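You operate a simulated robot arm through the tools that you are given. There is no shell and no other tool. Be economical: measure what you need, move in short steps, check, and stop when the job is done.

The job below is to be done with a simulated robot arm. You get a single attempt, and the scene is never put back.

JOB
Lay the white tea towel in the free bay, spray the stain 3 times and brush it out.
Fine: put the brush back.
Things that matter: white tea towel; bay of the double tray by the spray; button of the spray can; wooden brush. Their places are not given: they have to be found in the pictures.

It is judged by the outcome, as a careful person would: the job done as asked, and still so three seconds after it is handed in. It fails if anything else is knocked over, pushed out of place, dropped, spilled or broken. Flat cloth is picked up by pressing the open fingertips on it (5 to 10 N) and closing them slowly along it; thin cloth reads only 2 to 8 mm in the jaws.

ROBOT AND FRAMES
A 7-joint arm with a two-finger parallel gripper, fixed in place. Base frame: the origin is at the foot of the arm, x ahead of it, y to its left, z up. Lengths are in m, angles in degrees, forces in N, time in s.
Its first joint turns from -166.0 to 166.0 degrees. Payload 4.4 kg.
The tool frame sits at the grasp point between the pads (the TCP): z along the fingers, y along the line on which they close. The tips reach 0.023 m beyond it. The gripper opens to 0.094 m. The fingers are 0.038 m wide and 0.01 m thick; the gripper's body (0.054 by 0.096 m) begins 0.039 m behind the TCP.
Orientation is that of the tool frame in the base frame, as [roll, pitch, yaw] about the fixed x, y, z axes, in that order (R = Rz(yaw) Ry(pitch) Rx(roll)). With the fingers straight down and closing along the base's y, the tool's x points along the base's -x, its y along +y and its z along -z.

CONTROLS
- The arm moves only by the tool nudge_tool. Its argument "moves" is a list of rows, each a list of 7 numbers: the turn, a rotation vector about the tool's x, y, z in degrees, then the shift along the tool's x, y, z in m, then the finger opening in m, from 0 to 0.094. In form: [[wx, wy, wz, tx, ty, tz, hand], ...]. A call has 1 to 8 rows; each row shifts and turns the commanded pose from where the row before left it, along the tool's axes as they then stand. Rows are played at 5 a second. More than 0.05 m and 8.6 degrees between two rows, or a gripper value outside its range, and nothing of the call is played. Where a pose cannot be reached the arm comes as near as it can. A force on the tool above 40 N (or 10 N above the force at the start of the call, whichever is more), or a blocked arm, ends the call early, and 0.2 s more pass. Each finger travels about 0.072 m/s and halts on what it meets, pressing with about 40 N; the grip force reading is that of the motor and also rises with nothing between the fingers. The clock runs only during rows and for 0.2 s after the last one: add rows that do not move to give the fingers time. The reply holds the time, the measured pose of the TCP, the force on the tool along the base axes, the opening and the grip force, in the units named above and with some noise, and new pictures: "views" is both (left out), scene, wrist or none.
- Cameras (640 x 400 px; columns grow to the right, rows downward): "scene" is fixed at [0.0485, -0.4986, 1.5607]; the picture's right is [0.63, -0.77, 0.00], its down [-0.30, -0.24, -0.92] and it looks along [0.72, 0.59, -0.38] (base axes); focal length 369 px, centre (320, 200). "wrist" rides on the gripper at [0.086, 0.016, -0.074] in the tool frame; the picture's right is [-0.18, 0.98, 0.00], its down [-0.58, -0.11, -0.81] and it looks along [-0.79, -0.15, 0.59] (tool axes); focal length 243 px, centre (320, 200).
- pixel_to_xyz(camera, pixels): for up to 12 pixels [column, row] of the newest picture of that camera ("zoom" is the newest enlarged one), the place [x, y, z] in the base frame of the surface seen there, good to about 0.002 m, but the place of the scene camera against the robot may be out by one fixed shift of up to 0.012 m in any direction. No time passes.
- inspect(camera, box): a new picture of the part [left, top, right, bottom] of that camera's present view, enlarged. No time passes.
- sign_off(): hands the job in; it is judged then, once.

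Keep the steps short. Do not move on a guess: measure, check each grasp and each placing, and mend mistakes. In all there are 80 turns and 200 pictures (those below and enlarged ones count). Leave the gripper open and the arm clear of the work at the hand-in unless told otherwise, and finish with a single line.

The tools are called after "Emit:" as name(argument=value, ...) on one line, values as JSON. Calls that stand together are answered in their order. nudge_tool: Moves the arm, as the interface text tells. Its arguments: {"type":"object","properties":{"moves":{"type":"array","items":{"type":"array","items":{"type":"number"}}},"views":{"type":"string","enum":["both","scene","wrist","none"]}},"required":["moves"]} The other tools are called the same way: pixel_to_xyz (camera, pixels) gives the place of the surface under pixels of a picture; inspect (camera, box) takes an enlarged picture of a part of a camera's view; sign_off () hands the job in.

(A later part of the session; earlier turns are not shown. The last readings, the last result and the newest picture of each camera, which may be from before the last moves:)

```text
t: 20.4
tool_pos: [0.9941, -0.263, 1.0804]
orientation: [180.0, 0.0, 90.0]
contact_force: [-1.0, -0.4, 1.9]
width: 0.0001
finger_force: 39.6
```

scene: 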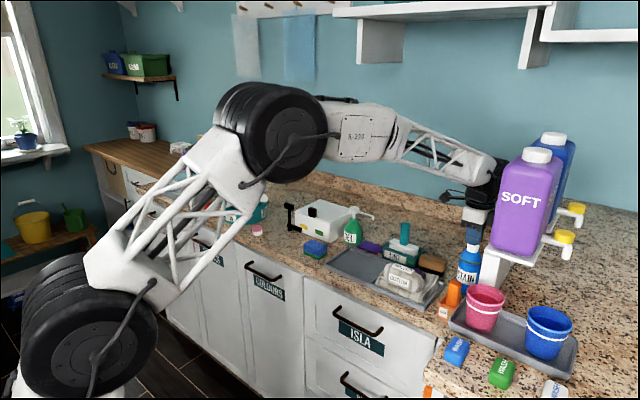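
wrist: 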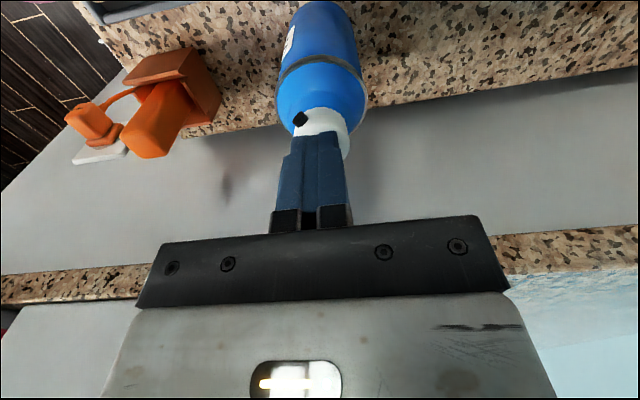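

A light contact of 1.9 N. I'll press 1 mm more at a time and watch for the spray.

Emit:
nudge_tool(moves=[[0, 0, 0, 0, 0, 0.001, 0.0]], views="none")

Emit:
nudge_tool(moves=[[0, 0, 0, 0, 0, 0.001, 0.0]], views="scene")

Emit:
inspect(camera="scene", box=[380, 200, 540, 310])

```text
t: 20.8
tool_pos: [0.9946, -0.2638, 1.08]
orientation: [-180.0, 0.0, 89.9]
contact_force: [0.7, 0.4, 1.8]
width: 0.0002
finger_force: 40.0
```

```text
t: 21.2
tool_pos: [0.9955, -0.2627, 1.0779]
orientation: [180.0, 0.0, 90.0]
contact_force: [-0.4, 0.5, 2.4]
width: 0.0
finger_force: 40.0
```

scene: 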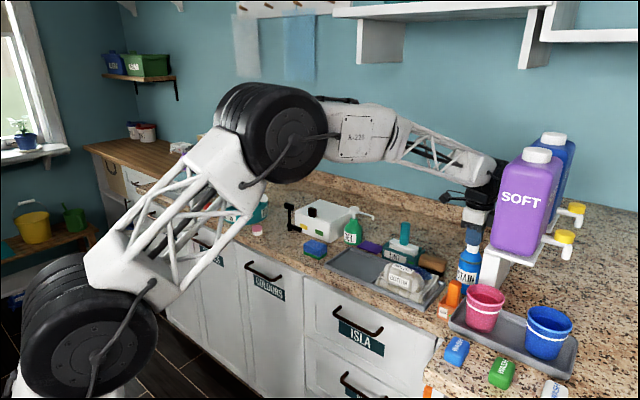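

```text
3.64 times, centred on (460, 255) of scene
```

zoom: 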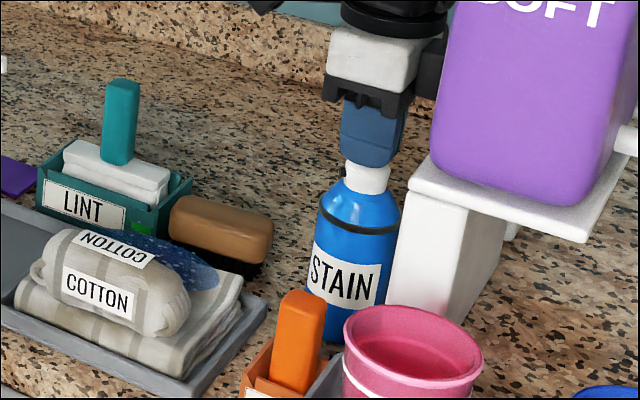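

The stain has turned speckled blue, so the spray fired once. I'll release fully and look at the wetted area before the second press.

Emit:
nudge_tool(moves=[[0, 0, 0, 0, 0, -0.005, 0.0], [0, 0, 0, 0, 0, -0.004, 0.0], [0, 0, 0, 0, 0, 0, 0.0]], views="scene")

Emit:
inspect(camera="scene", box=[380, 230, 500, 310])

```text
t: 22.0
tool_pos: [0.9946, -0.2633, 1.0879]
orientation: [-180.0, -0.1, 90.0]
contact_force: [0.1, -0.9, -0.2]
width: 0.0
finger_force: 40.1
```

scene: 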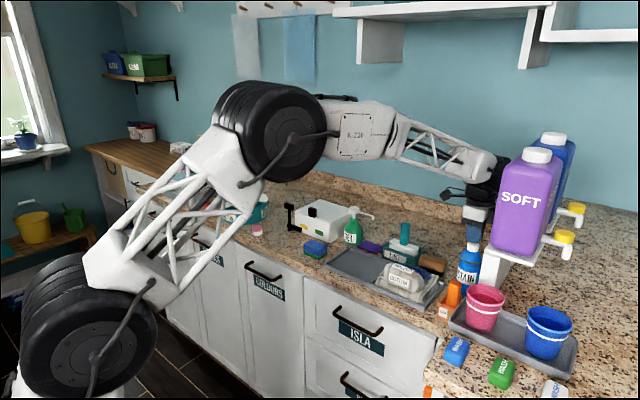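

```text
5.00 times, centred on (440, 270) of scene
```

zoom: 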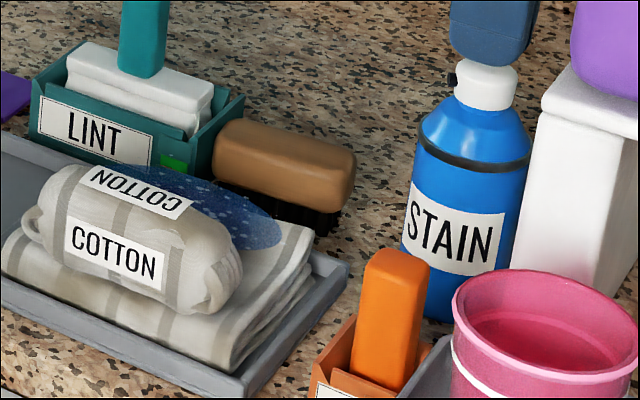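

The button has sprung back and the can stands straight. Now the second press, to the same depth plus 1 mm, and release.

Emit:
nudge_tool(moves=[[0, 0, 0, 0, 0, 0.005, 0.0], [0, 0, 0, 0, 0, 0.003, 0.0], [0, 0, 0, 0, 0, 0.002, 0.0], [0, 0, 0, 0, 0, 0, 0.0]], views="scene")

Emit:
inspect(camera="scene", box=[380, 230, 500, 310])

Emit:
nudge_tool(moves=[[0, 0, 0, 0, 0, -0.005, 0.0], [0, 0, 0, 0, 0, -0.005, 0.0], [0, 0, 0, 0, 0, 0, 0.0], [0, 0, 0, 0, 0, 0, 0.0]], views="none")

```text
t: 23.0
tool_pos: [0.9948, -0.2623, 1.0782]
orientation: [-179.9, -0.1, 90.0]
contact_force: [0.9, -1.4, 3.3]
width: 0.0001
finger_force: 40.0
```

scene: 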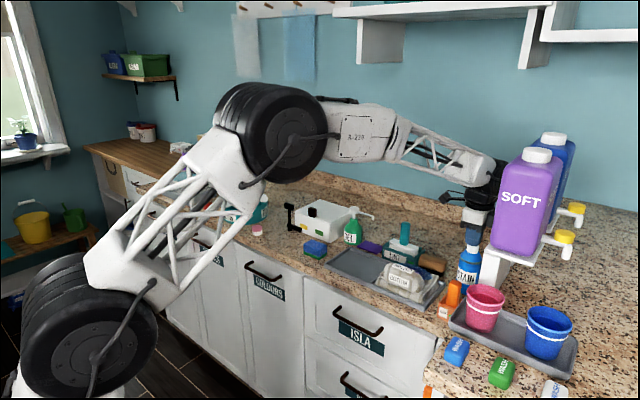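

```text
5.00 times, centred on (440, 270) of scene
```

zoom: 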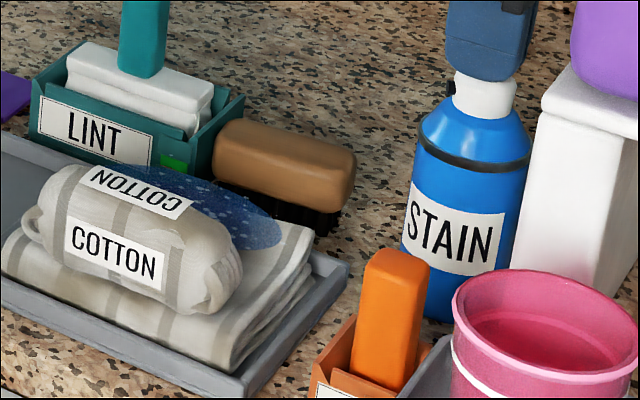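

```text
t: 24.0
tool_pos: [0.995, -0.261, 1.0878]
orientation: [-179.9, -0.1, 90.0]
contact_force: [0.3, 0.5, -0.7]
width: 0.0
finger_force: 39.8
```

The second press reached the same depth (3.3 N, cap visibly down) and then released. Now the third press and release.

Emit:
nudge_tool(moves=[[0, 0, 0, 0, 0, 0.005, 0.0], [0, 0, 0, 0, 0, 0.003, 0.0], [0, 0, 0, 0, 0, 0.002, 0.0], [0, 0, 0, 0, 0, 0, 0.0]], views="wrist")

Emit:
nudge_tool(moves=[[0, 0, 0, 0, 0, -0.005, 0.0], [0, 0, 0, 0, 0, -0.005, 0.0], [0, 0, 0, 0, 0, -0.02, 0.0], [0, 0, 0, 0.02, 0, -0.04, 0.0], [0, 0, 0, 0.04, -0.01, -0.04, 0.0], [0, 0, 0, 0.04, -0.01, 0, 0.0], [0, 0, 0, 0.04, -0.01, 0, 0.0]], views="both")

Emit:
inspect(camera="scene", box=[380, 230, 500, 310])

Emit:
inspect(camera="wrist", box=[220, 0, 460, 150])

```text
t: 25.0
tool_pos: [0.9944, -0.2635, 1.078]
orientation: [180.0, 0.0, 90.1]
contact_force: [0.9, -0.4, 2.9]
width: 0.0
finger_force: 40.2
```

wrist: 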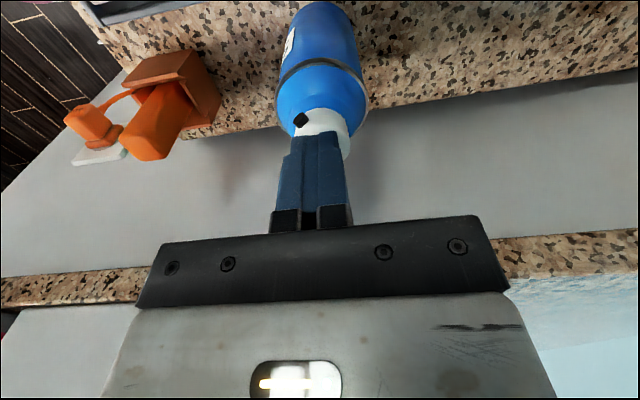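

```text
refused: row 5 steps farther than a row can; nothing moved
```

```text
5.00 times, centred on (440, 270) of scene
```

zoom: 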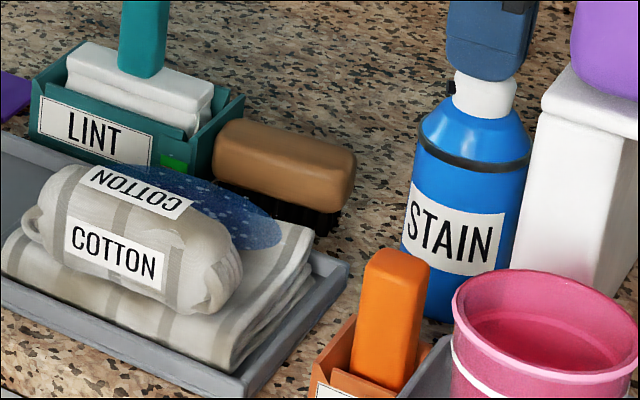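

```text
2.67 times, centred on (340, 75) of wrist
```

zoom: 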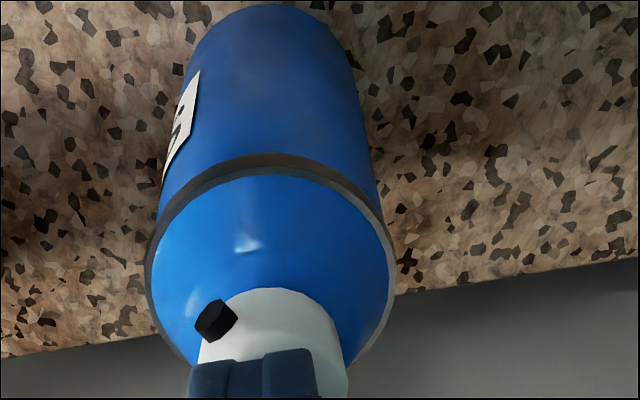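

The third press is done (2.9 N, cap down); only the retreat row was too long. I'll release and back off with shorter steps.

Emit:
nudge_tool(moves=[[0, 0, 0, 0, 0, -0.005, 0.0], [0, 0, 0, 0, 0, -0.005, 0.0], [0, 0, 0, 0, 0, -0.03, 0.0], [0, 0, 0, 0.02, 0, -0.04, 0.02], [0, 0, 0, 0.045, -0.01, -0.01, 0.04], [0, 0, 0, 0.045, -0.01, -0.01, 0.06], [0, 0, 0, 0.045, -0.01, 0, 0.08], [0, 0, 0, 0, 0, 0, 0.08]], views="both")

Emit:
inspect(camera="wrist", box=[220, 0, 460, 150])

Emit:
inspect(camera="scene", box=[380, 230, 500, 310])

```text
t: 26.8
tool_pos: [0.9642, -0.1097, 1.1743]
orientation: [-180.0, 0.1, 90.1]
contact_force: [-0.5, 0.0, 0.9]
width: 0.0799
finger_force: 0.0
```

scene: 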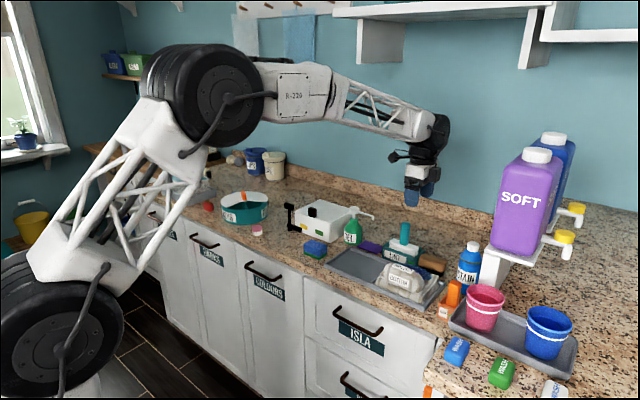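
wrist: 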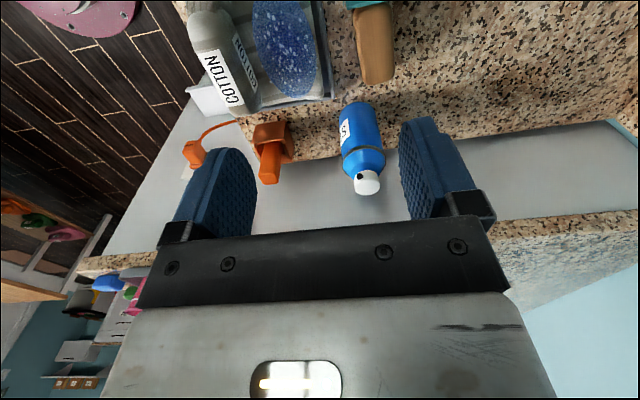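

```text
2.67 times, centred on (340, 75) of wrist
```

zoom: 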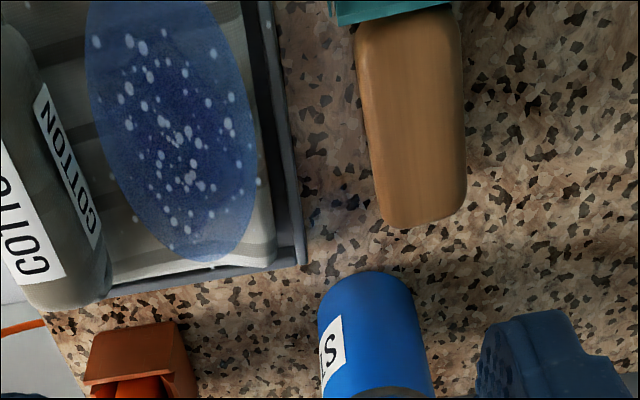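

```text
5.00 times, centred on (440, 270) of scene
```

zoom: 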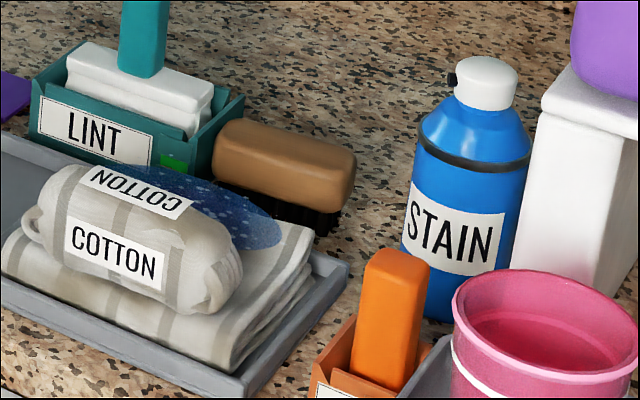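

The spray covers the stain in a speckled wet patch. Next I'll measure the wooden brush and its neighbours precisely.

Emit:
inspect(camera="wrist", box=[300, 0, 460, 100])

Emit:
pixel_to_xyz(camera="zoom", pixels=[[300, 200], [240, 150], [250, 250], [385, 150], [365, 250], [285, 325], [340, 325], [230, 50], [370, 30], [300, 50], [300, 20], [175, 150]])

Emit:
pixel_to_xyz(camera="scene", pixels=[[425, 256], [448, 262], [430, 268], [446, 272], [442, 276], [432, 274], [424, 268]])

Emit:
inspect(camera="scene", box=[405, 240, 465, 290])

```text
4.00 times, centred on (380, 50) of wrist
```

zoom: 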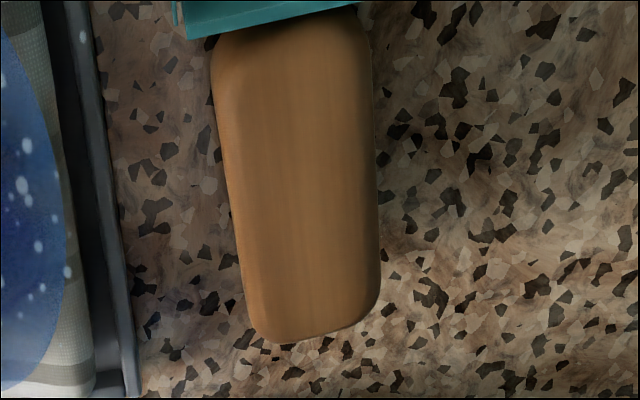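

```text
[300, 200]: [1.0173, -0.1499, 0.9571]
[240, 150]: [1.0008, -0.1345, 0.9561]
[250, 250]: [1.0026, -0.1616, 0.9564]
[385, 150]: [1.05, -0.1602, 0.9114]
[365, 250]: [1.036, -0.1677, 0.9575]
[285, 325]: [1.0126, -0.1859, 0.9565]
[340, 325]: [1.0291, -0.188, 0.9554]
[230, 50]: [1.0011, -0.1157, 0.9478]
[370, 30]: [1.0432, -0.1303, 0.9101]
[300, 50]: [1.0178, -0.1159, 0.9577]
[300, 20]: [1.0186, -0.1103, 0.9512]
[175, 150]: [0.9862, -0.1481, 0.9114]
```

```text
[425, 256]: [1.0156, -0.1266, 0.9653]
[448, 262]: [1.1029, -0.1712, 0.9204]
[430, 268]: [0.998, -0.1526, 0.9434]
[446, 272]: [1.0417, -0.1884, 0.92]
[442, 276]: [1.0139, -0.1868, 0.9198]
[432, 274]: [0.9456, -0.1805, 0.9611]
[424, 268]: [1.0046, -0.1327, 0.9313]
```

```text
8.00 times, centred on (435, 265) of scene
```

zoom: 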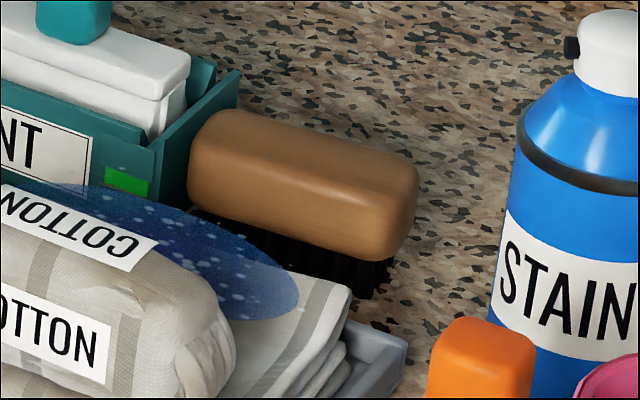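

The brush measures x 0.996–1.040 and y −0.105 to −0.192, with its top at 0.957. The wrist camera would hang close to the LINT roller's upright handle, so I'll measure that handle before approaching.

Emit:
inspect(camera="scene", box=[375, 210, 455, 270])

Emit:
pixel_to_xyz(camera="scene", pixels=[[404, 223], [404, 226], [401, 232], [408, 232], [404, 240], [401, 240], [408, 240], [388, 254], [419, 250], [410, 267], [412, 247], [395, 243]])

Emit:
inspect(camera="scene", box=[370, 100, 470, 220])

```text
6.67 times, centred on (415, 240) of scene
```

zoom: 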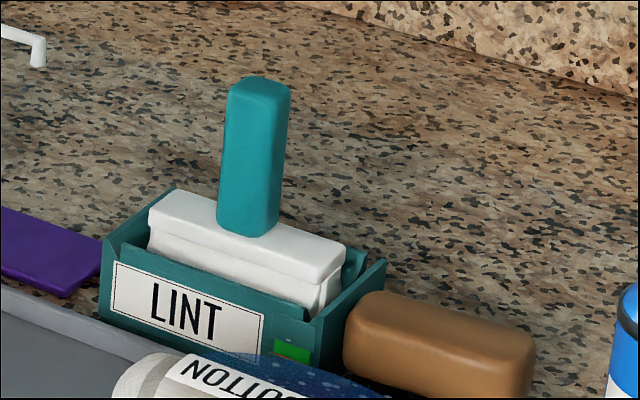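

```text
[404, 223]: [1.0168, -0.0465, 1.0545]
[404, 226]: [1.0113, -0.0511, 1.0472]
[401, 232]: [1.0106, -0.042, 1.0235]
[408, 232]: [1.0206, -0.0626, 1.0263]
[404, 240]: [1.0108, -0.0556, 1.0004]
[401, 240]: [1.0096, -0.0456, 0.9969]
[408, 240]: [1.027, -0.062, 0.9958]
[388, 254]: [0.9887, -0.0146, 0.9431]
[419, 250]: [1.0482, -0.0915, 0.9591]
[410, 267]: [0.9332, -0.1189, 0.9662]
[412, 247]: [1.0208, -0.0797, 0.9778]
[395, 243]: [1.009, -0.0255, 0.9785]
```

```text
3.33 times, centred on (420, 160) of scene
```

zoom: 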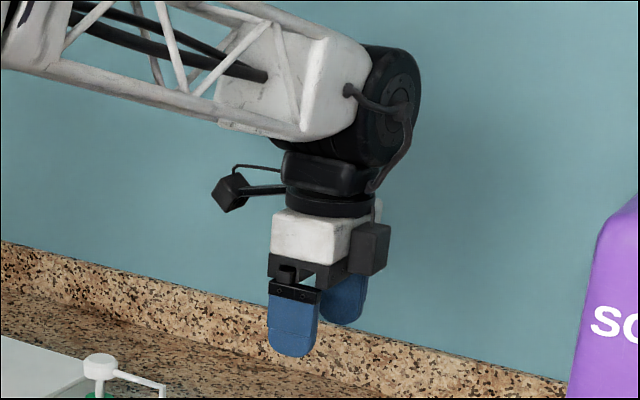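

The handle tops out at about 1.045 at y −0.042 to −0.066. The hand's own camera box and side box matter here, so I'll measure both in the scene view.

Emit:
pixel_to_xyz(camera="zoom", pixels=[[360, 262], [380, 262], [352, 240], [385, 235], [365, 232], [230, 190], [218, 185], [232, 210], [245, 190], [310, 240], [330, 195], [322, 180]])

Emit:
pixel_to_xyz(camera="zoom", pixels=[[352, 270], [388, 262], [350, 222], [388, 225], [290, 345], [345, 310], [330, 275], [340, 235], [375, 205], [280, 210], [380, 155], [410, 90]])

```text
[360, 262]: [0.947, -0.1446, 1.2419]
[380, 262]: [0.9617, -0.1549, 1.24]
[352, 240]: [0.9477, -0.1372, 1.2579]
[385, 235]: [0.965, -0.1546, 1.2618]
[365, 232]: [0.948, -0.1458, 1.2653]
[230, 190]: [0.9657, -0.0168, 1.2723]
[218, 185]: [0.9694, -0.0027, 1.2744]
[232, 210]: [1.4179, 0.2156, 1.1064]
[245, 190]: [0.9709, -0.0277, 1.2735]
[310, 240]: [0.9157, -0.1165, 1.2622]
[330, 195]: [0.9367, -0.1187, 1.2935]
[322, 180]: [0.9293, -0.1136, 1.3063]
```

```text
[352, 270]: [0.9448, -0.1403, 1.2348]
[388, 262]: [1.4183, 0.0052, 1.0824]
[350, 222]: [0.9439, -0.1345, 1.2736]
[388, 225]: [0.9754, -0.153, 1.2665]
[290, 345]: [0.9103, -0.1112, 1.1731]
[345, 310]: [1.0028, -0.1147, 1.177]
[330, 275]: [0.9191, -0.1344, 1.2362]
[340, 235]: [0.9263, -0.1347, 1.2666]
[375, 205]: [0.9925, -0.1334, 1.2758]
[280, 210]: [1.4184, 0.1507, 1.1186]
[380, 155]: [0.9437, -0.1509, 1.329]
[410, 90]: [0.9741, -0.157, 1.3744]
```

The gripper's side box reaches 0.045 m on −y, and the camera housing sits about 0.09 m out on +y. Tilting the hand 16° about its closing axis lifts the camera clear of the handle and keeps the side box about 1 cm off the can. I'll tilt, move over the brush and come partway down.

Emit:
nudge_tool(moves=[[0, 8, 0, 0, 0, 0, 0.08], [0, 8, 0, 0, 0, 0, 0.078], [0, 0, 0, -0.0202, 0.027, -0.0058, 0.075], [0, 0, 0, -0.0202, 0.027, -0.0058, 0.075], [0, 0, 0, -0.0092, 0, 0.032, 0.075], [0, 0, 0, -0.0092, 0, 0.032, 0.075], [0, 0, 0, -0.0092, 0, 0.032, 0.075], [0, 0, 0, 0, 0, 0, 0.075]], views="both")

Emit:
inspect(camera="scene", box=[370, 160, 530, 290])

```text
t: 28.6
tool_pos: [1.0175, -0.15, 1.0784]
orientation: [-180.0, -16.1, 90.0]
contact_force: [0.8, 0.2, -0.5]
width: 0.0751
finger_force: 0.0
```

scene: 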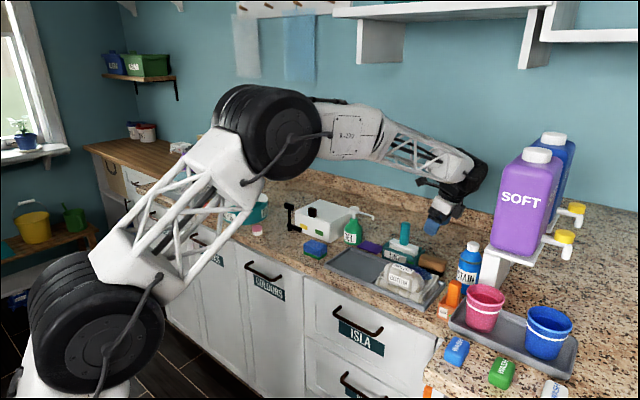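
wrist: 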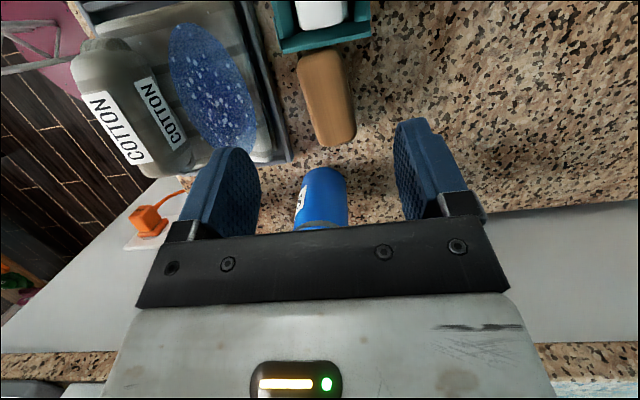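

```text
3.08 times, centred on (450, 225) of scene
```

zoom: 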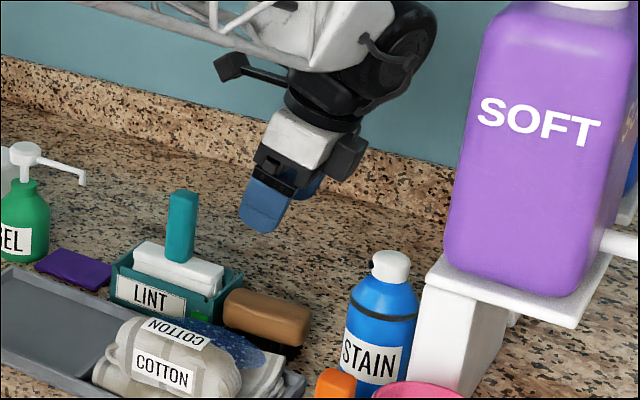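

I'm above the brush with clear paths on both sides. I'll go down another 6 cm and check.

Emit:
nudge_tool(moves=[[0, 0, 0, -0.0083, 0, 0.0289, 0.075], [0, 0, 0, -0.0083, 0, 0.0289, 0.075], [0, 0, 0, 0, 0, 0, 0.075]], views="both")

Emit:
inspect(camera="scene", box=[370, 180, 530, 290])

Emit:
pixel_to_xyz(camera="wrist", pixels=[[320, 60], [320, 90], [300, 60], [350, 60]])

```text
t: 29.4
tool_pos: [1.0174, -0.1479, 1.0168]
orientation: [-180.0, -16.0, 89.9]
contact_force: [0.5, 0.1, -1.0]
width: 0.0748
finger_force: 0.1
```

scene: 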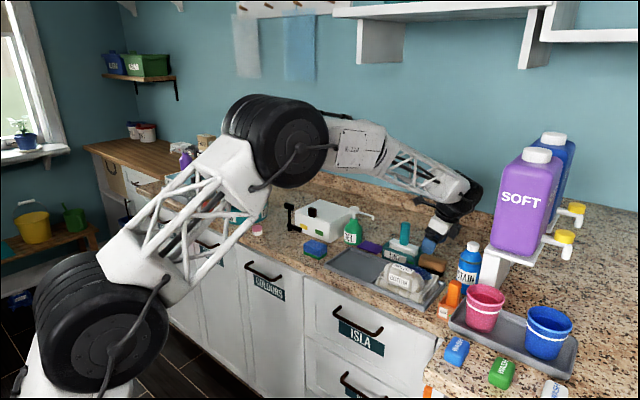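
wrist: 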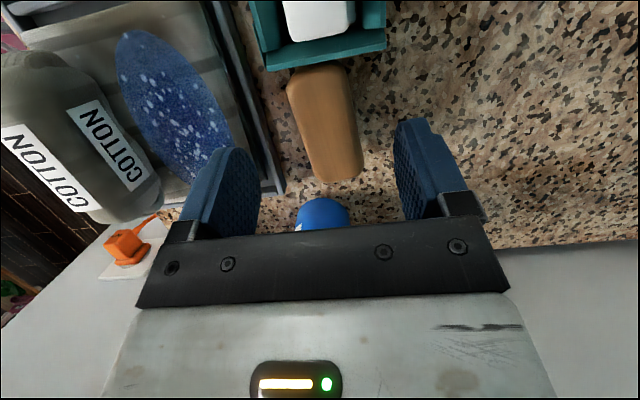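

```text
3.64 times, centred on (450, 235) of scene
```

zoom: 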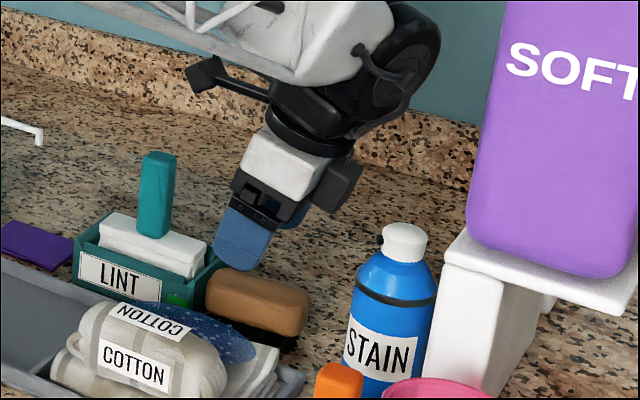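

```text
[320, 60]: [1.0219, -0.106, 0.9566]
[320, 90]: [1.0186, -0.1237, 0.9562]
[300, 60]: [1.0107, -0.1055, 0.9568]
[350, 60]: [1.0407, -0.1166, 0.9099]
```

Both sides look clear. I'll descend to TCP z≈0.95, trimming 5 mm in y.

Emit:
nudge_tool(moves=[[0, 0, 0, -0.0101, 0, 0.0178, 0.075], [0, 0, 0, -0.0055, 0, 0.0192, 0.075], [0, 0, 0, -0.0044, 0, 0.0154, 0.075], [0, 0, 0, -0.0031, 0, 0.0106, 0.075], [0, 0, 0, 0, 0, 0, 0.075]], views="both")

Emit:
inspect(camera="scene", box=[370, 190, 530, 290])

```text
t: 30.6
tool_pos: [1.0194, -0.1548, 0.9507]
orientation: [179.9, -15.9, 90.1]
contact_force: [0.3, 0.0, -0.2]
width: 0.0748
finger_force: 0.0
```

scene: 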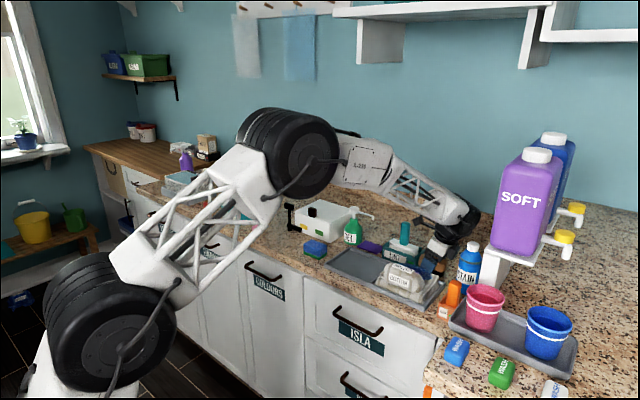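
wrist: 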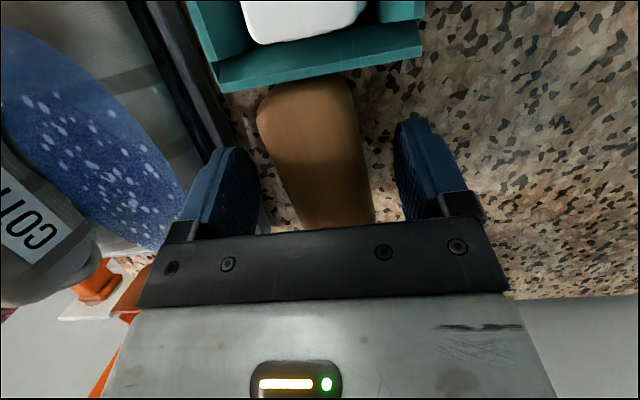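

```text
4.00 times, centred on (450, 240) of scene
```

zoom: 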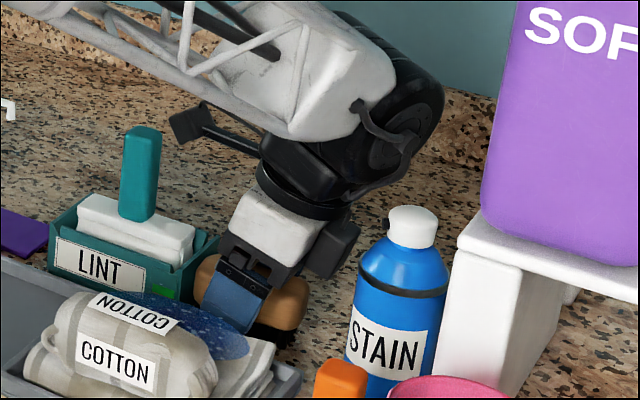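

The brush is between the fingers with nothing touching. I'll close on the wood.

Emit:
nudge_tool(moves=[[0, 0, 0, 0, 0, 0, 0.065], [0, 0, 0, 0, 0, 0, 0.055], [0, 0, 0, 0, 0, 0, 0.05], [0, 0, 0, 0, 0, 0, 0.045], [0, 0, 0, 0, 0, 0, 0.04], [0, 0, 0, 0, 0, 0, 0.035], [0, 0, 0, 0, 0, 0, 0.035]], views="wrist")

```text
t: 32.2
tool_pos: [1.0179, -0.1541, 0.9515]
orientation: [-180.0, -16.0, 90.1]
contact_force: [0.3, -0.5, 1.4]
width: 0.0391
finger_force: 39.6
```

wrist: 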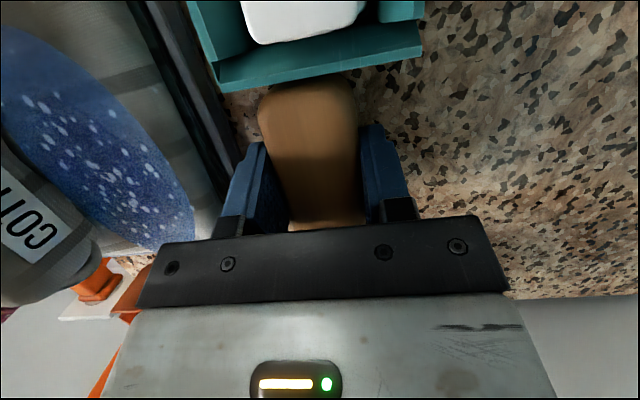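

The brush is gripped at 0.039 m, and its home is TCP (1.018, −0.154, 0.951). I'll lift straight up 10 cm.

Emit:
nudge_tool(moves=[[0, 0, 0, 0.0034, 0, -0.012, 0.03], [0, 0, 0, 0.0069, 0, -0.024, 0.03], [0, 0, 0, 0.0069, 0, -0.024, 0.03], [0, 0, 0, 0.0104, 0, -0.0361, 0.03], [0, 0, 0, 0, 0, 0, 0.03]], views="both")

Emit:
inspect(camera="scene", box=[370, 180, 530, 290])

Emit:
pixel_to_xyz(camera="wrist", pixels=[[240, 20], [210, 40], [230, 80], [260, 90], [270, 60], [250, 110], [245, 60], [160, 130], [130, 60], [200, 10], [225, 105]])

```text
t: 33.4
tool_pos: [1.0182, -0.155, 1.0513]
orientation: [-180.0, -16.1, 90.1]
contact_force: [-0.3, 0.0, -0.6]
width: 0.0391
finger_force: 40.0
```

scene: 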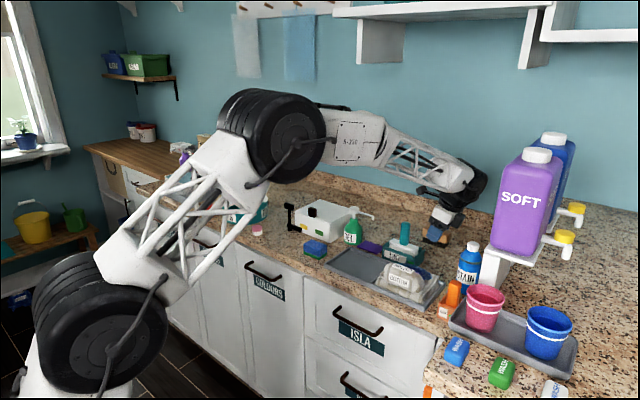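
wrist: 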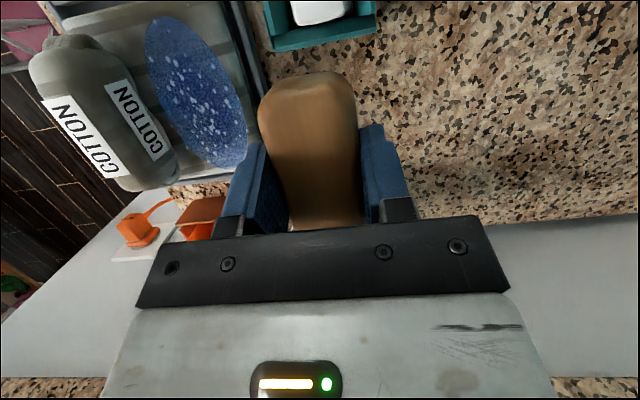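

```text
3.64 times, centred on (450, 235) of scene
```

zoom: 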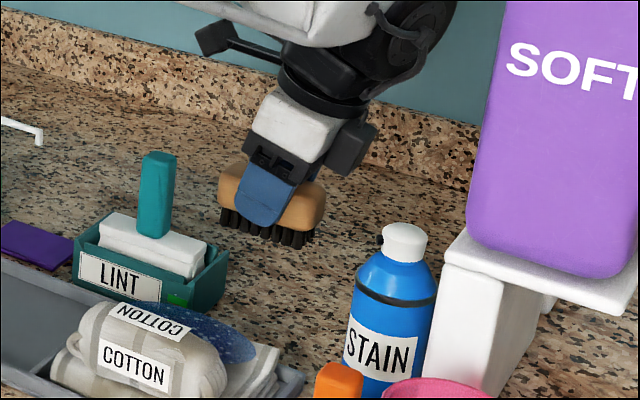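

```text
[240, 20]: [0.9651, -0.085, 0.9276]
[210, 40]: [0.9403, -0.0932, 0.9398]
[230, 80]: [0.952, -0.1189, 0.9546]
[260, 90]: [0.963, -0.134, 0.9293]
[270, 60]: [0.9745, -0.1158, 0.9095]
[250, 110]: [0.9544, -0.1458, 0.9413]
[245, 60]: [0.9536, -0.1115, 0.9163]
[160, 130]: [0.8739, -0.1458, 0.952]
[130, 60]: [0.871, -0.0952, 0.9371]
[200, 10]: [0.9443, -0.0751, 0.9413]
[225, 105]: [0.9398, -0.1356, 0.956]
```

The brush is lifted level. I'll measure the wet patch's outline to plan the strokes.

Emit:
pixel_to_xyz(camera="wrist", pixels=[[172, 22], [225, 160], [150, 50], [240, 110], [195, 90], [170, 110], [215, 60], [205, 155], [180, 45], [225, 130], [200, 140], [170, 150]])

```text
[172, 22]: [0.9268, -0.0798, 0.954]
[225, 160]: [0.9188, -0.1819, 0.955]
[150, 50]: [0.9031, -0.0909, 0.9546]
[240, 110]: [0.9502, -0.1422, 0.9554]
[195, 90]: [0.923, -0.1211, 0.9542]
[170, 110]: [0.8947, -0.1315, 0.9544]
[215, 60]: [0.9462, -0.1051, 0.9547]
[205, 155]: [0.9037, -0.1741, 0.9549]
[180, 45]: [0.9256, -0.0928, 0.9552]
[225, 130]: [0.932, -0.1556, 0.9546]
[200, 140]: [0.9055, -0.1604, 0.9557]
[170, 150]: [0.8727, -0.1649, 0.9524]
```

The wet patch spans x 0.894–0.950 and y −0.08 to −0.183 at z 0.955. The bristles end 0.040 below the TCP. I'll carry the brush over the patch's centre and stop about 6 mm above the cloth.

Emit:
nudge_tool(moves=[[0, 0, 0, 0.0061, -0.032, 0.0017, 0.03], [0, 0, 0, 0.0061, -0.032, 0.0017, 0.03], [0, 0, 0, 0.0061, -0.032, 0.0017, 0.03], [0, 0, 0, -0.0069, 0, 0.024, 0.03], [0, 0, 0, -0.0069, 0, 0.024, 0.03], [0, 0, 0, 0, 0, 0, 0.03]], views="both")

Emit:
inspect(camera="scene", box=[340, 190, 500, 300])

```text
t: 34.8
tool_pos: [0.9226, -0.1347, 0.999]
orientation: [179.9, -16.1, 90.0]
contact_force: [-0.2, -0.8, -1.0]
width: 0.0392
finger_force: 39.5
```

scene: 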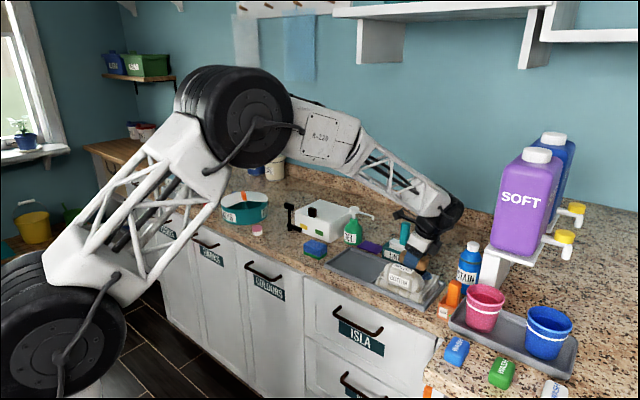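
wrist: 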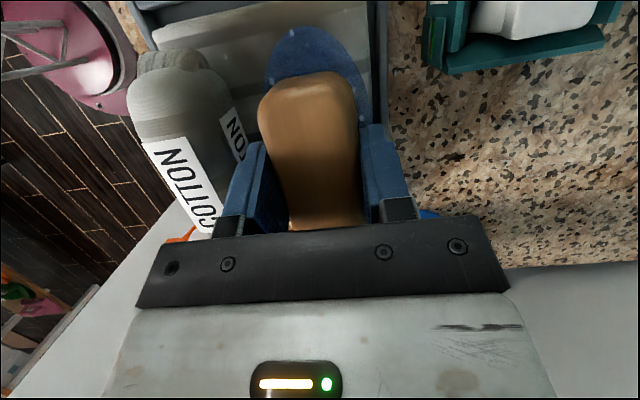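

```text
3.64 times, centred on (420, 245) of scene
```

zoom: 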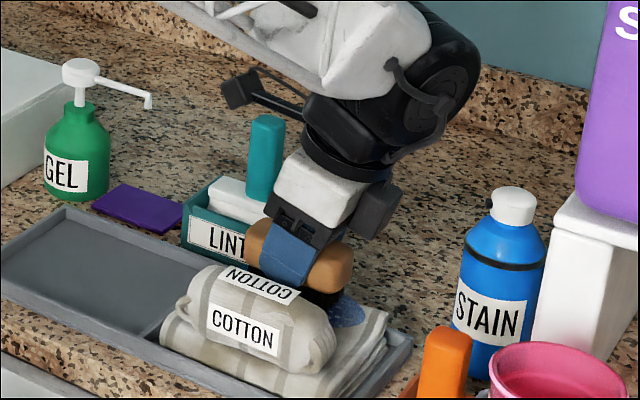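

I'll lower gently until the bristles press on the stain.

Emit:
nudge_tool(moves=[[0, 0, 0, -0.0006, 0, 0.0019, 0.03], [0, 0, 0, -0.0004, 0, 0.0014, 0.03], [0, 0, 0, -0.0003, 0, 0.001, 0.03], [0, 0, 0, 0, 0, 0, 0.03]], views="none")

```text
t: 35.8
tool_pos: [0.9216, -0.1341, 0.9968]
orientation: [-179.9, -16.0, 90.0]
contact_force: [-0.7, 0.4, -0.6]
width: 0.0393
finger_force: 40.2
```

Emit:
nudge_tool(moves=[[0, 0, 0, -0.0003, 0, 0.001, 0.03], [0, 0, 0, -0.0003, 0, 0.001, 0.03], [0, 0, 0, 0, 0, 0, 0.03]], views="none")

```text
t: 36.6
tool_pos: [0.9226, -0.1352, 0.9946]
orientation: [-180.0, -16.1, 90.1]
contact_force: [-0.3, -0.4, -1.2]
width: 0.0392
finger_force: 40.2
```

No contact yet at 0.9946. I'll keep going in 1 mm steps.

Emit:
nudge_tool(moves=[[0, 0, 0, -0.0003, 0, 0.001, 0.03], [0, 0, 0, 0, 0, 0, 0.03]], views="none")

Emit:
nudge_tool(moves=[[0, 0, 0, -0.0003, 0, 0.001, 0.03], [0, 0, 0, 0, 0, 0, 0.03]], views="none")

Emit:
nudge_tool(moves=[[0, 0, 0, -0.0003, 0, 0.001, 0.03], [0, 0, 0, 0, 0, 0, 0.03]], views="none")

```text
t: 37.2
tool_pos: [0.9229, -0.1357, 0.9936]
orientation: [180.0, -16.0, 90.0]
contact_force: [-0.5, 1.6, 4.8]
width: 0.0394
finger_force: 39.5
```

```text
t: 37.8
tool_pos: [0.9232, -0.1362, 0.9933]
orientation: [179.9, -15.9, 89.9]
contact_force: [-0.2, 4.2, 16.3]
width: 0.0395
finger_force: 40.5
```

```text
t: 38.4
tool_pos: [0.9233, -0.1362, 0.9912]
orientation: [179.8, -16.0, 90.0]
contact_force: [1.2, -0.1, 29.7]
width: 0.0392
finger_force: 39.8
```

Firm contact at about 0.9935 (5 N). I'll ease back to about 5 N and make one back-and-forth stroke along the patch.

Emit:
nudge_tool(moves=[[0, 0, 0, 0.0006, 0, -0.0021, 0.03], [0, 0, 0, 0, 0, 0, 0.03]], views="none")

Emit:
nudge_tool(moves=[[0, 0, 0, 0.012, 0, 0.00344, 0.03], [0, 0, 0, 0.012, 0, 0.00344, 0.03], [0, 0, 0, -0.012, 0, -0.00344, 0.03], [0, 0, 0, -0.012, 0, -0.00344, 0.03], [0, 0, 0, -0.012, 0, -0.00344, 0.03], [0, 0, 0, -0.012, 0, -0.00344, 0.03], [0, 0, 0, 0.012, 0, 0.00344, 0.03], [0, 0, 0, 0.012, 0, 0.00344, 0.03]], views="both")

Emit:
inspect(camera="scene", box=[340, 190, 500, 300])

```text
t: 39.0
tool_pos: [0.9235, -0.1361, 0.9925]
orientation: [-179.9, -16.0, 89.9]
contact_force: [3.5, -1.2, 10.3]
width: 0.0391
finger_force: 39.9
```

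```text
t: 40.8
tool_pos: [0.9229, -0.1358, 0.9932]
orientation: [-180.0, -16.0, 90.0]
contact_force: [0.6, -0.7, -0.2]
width: 0.0394
finger_force: 40.4
```

scene: 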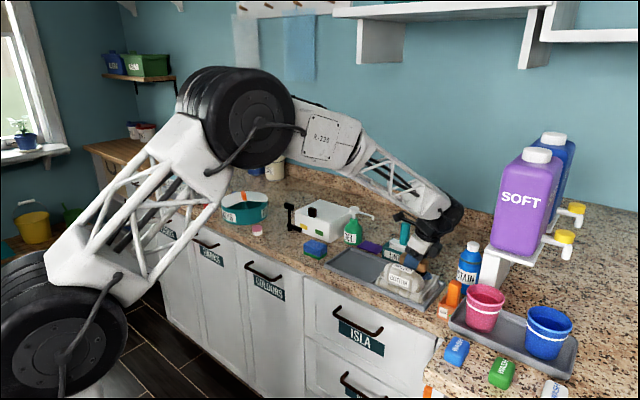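
wrist: 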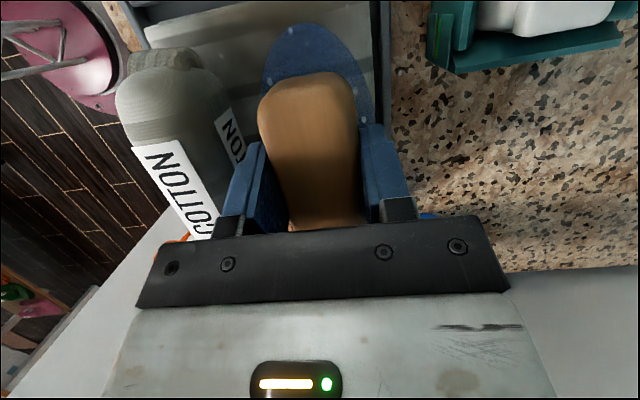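

```text
3.64 times, centred on (420, 245) of scene
```

zoom: 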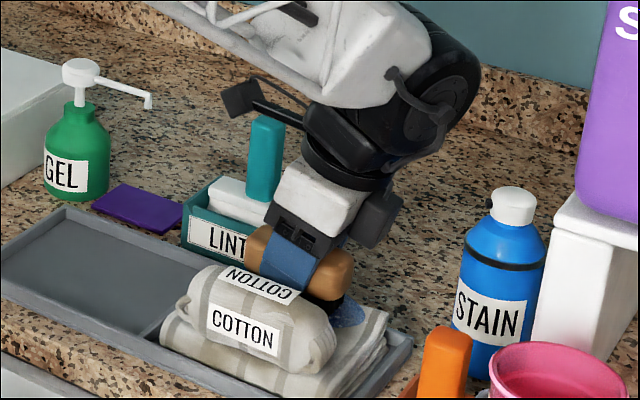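

The contact faded during the stroke (−0.2 N). I'll press 1.2 mm more, check the force, then stroke again.

Emit:
nudge_tool(moves=[[0, 0, 0, -0.0003, 0, 0.0012, 0.03], [0, 0, 0, 0, 0, 0, 0.03]], views="none")

```text
t: 41.4
tool_pos: [0.9217, -0.1363, 0.9913]
orientation: [-179.9, -16.0, 90.0]
contact_force: [0.1, 0.1, 3.2]
width: 0.0393
finger_force: 40.3
```

Emit:
nudge_tool(moves=[[0, 0, 0, 0.0117, 0, 0.0044, 0.03], [0, 0, 0, 0.012, 0, 0.00344, 0.03], [0, 0, 0, -0.012, 0, -0.00344, 0.03], [0, 0, 0, -0.012, 0, -0.00344, 0.03], [0, 0, 0, -0.012, 0, -0.00344, 0.03], [0, 0, 0, -0.012, 0, -0.00344, 0.03], [0, 0, 0, 0.012, 0, 0.00344, 0.03], [0, 0, 0, 0.012, 0, 0.00344, 0.03]], views="none")

Emit:
nudge_tool(moves=[[0, 0, 0, 0.012, 0, 0.00344, 0.03], [0, 0, 0, 0.012, 0, 0.00344, 0.03], [0, 0, 0, -0.012, 0, -0.00344, 0.03], [0, 0, 0, -0.012, 0, -0.00344, 0.03], [0, 0, 0, -0.012, 0, -0.00344, 0.03], [0, 0, 0, -0.012, 0, -0.00344, 0.03], [0, 0, 0, 0.012, 0, 0.00344, 0.03], [0, 0, 0, 0.012, 0, 0.00344, 0.03]], views="both")

Emit:
inspect(camera="scene", box=[340, 190, 500, 300])

```text
t: 43.2
tool_pos: [0.9217, -0.137, 0.9909]
orientation: [179.9, -16.0, 90.0]
contact_force: [2.5, -11.9, 26.7]
width: 0.0394
finger_force: 40.1
```

```text
t: 45.0
tool_pos: [0.9211, -0.1362, 0.9902]
orientation: [179.9, -15.9, 90.0]
contact_force: [0.2, -10.0, 23.8]
width: 0.0395
finger_force: 40.0
```

scene: 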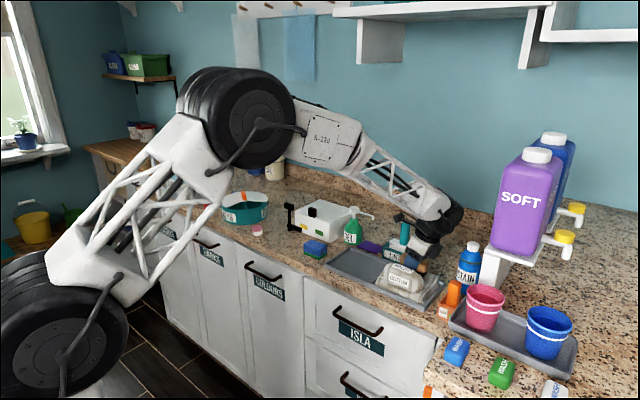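
wrist: 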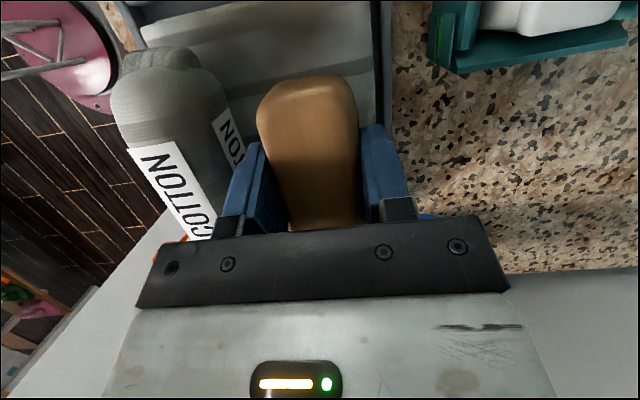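

```text
3.64 times, centred on (420, 245) of scene
```

zoom: 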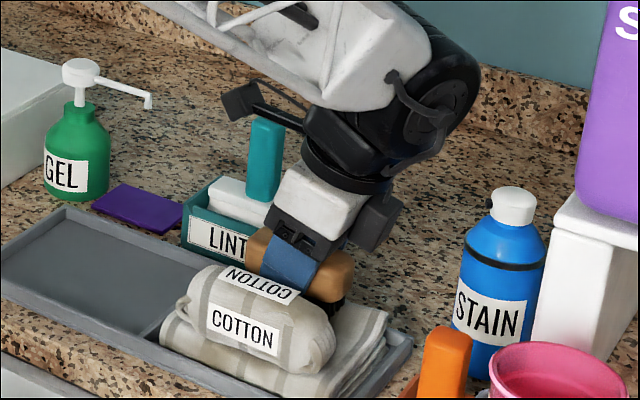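

The wet patch seems to have gone. I'll lift and move back toward +x to inspect the cloth and the brush's seat in the grip.

Emit:
nudge_tool(moves=[[0, 0, 0, 0.0034, 0, -0.012, 0.03], [0, 0, 0, 0.0069, 0, -0.024, 0.03], [0, 0, 0, 0.0069, 0, -0.024, 0.03], [0, 0, 0, -0.006, 0.032, -0.0017, 0.03], [0, 0, 0, -0.006, 0.032, -0.0017, 0.03], [0, 0, 0, -0.006, 0.032, -0.0017, 0.03], [0, 0, 0, 0, 0, 0, 0.03]], views="both")

Emit:
inspect(camera="wrist", box=[20, 0, 380, 225])

Emit:
inspect(camera="scene", box=[360, 190, 500, 300])

```text
t: 46.6
tool_pos: [1.0181, -0.1538, 1.0515]
orientation: [-180.0, -16.0, 90.0]
contact_force: [-0.1, 0.7, -1.0]
width: 0.0397
finger_force: 40.4
```

scene: 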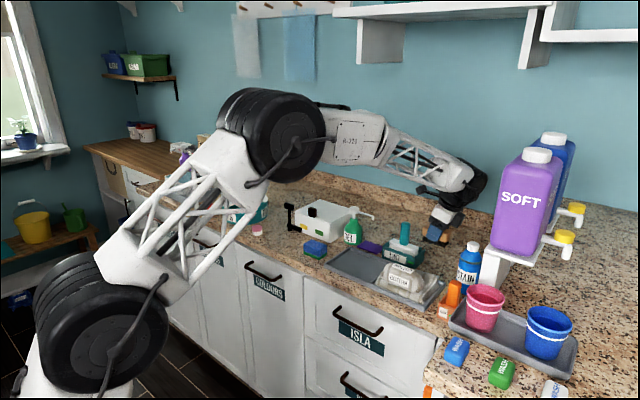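
wrist: 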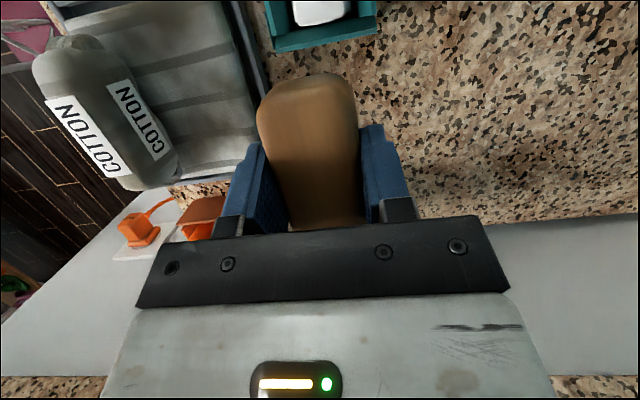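

```text
1.78 times, centred on (200, 112) of wrist
```

zoom: 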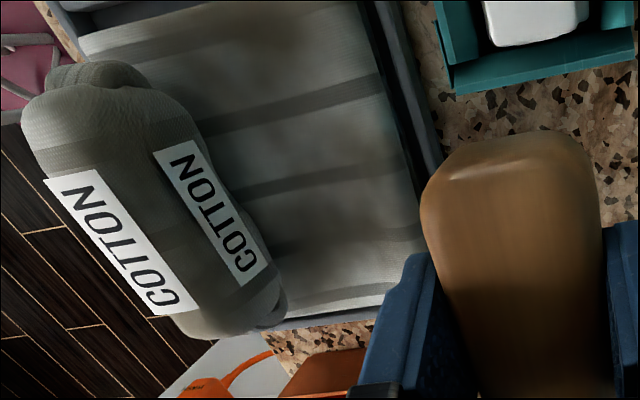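

```text
3.64 times, centred on (430, 245) of scene
```

zoom: 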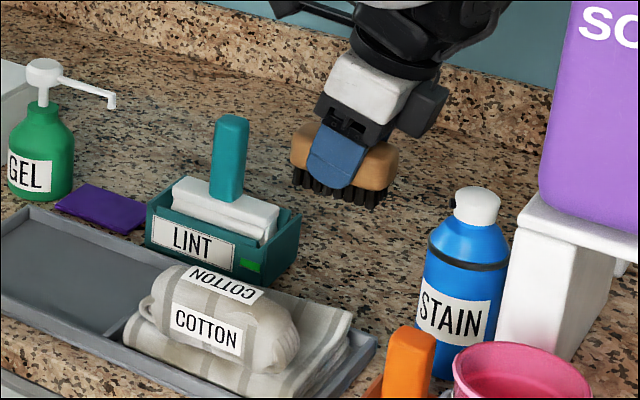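

The stain is gone and the brush is still level in the grip, directly above its home. I'll lower it to 4 mm above its old height.

Emit:
nudge_tool(moves=[[0, 0, 0, -0.0083, 0, 0.0288, 0.03], [0, 0, 0, -0.0083, 0, 0.0288, 0.03], [0, 0, 0, -0.006, 0, 0.0211, 0.03], [0, 0, 0, -0.004, 0, 0.014, 0.03], [0, 0, 0, 0, 0, 0, 0.03]], views="both")

Emit:
inspect(camera="scene", box=[380, 200, 500, 290])

```text
t: 47.8
tool_pos: [1.0175, -0.1551, 0.9579]
orientation: [-179.9, -16.0, 90.0]
contact_force: [-0.3, -0.2, -0.3]
width: 0.0392
finger_force: 40.3
```

scene: 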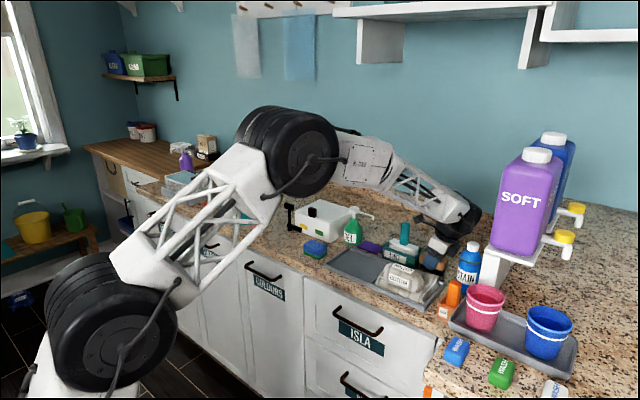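
wrist: 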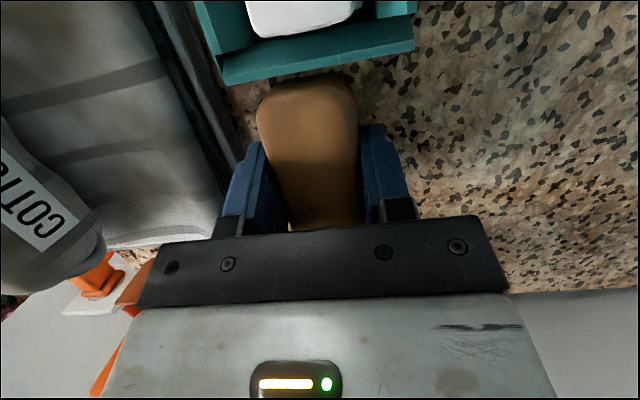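

```text
4.44 times, centred on (440, 245) of scene
```

zoom: 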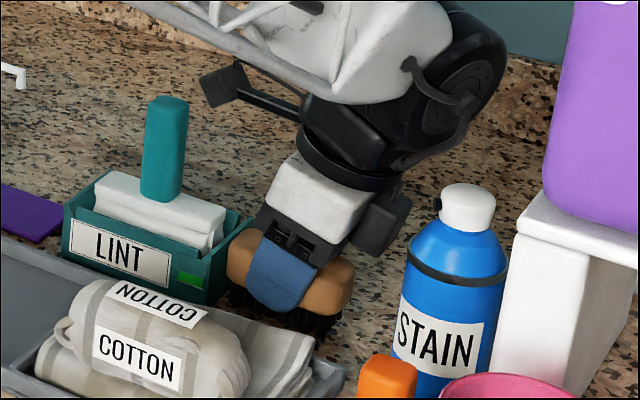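

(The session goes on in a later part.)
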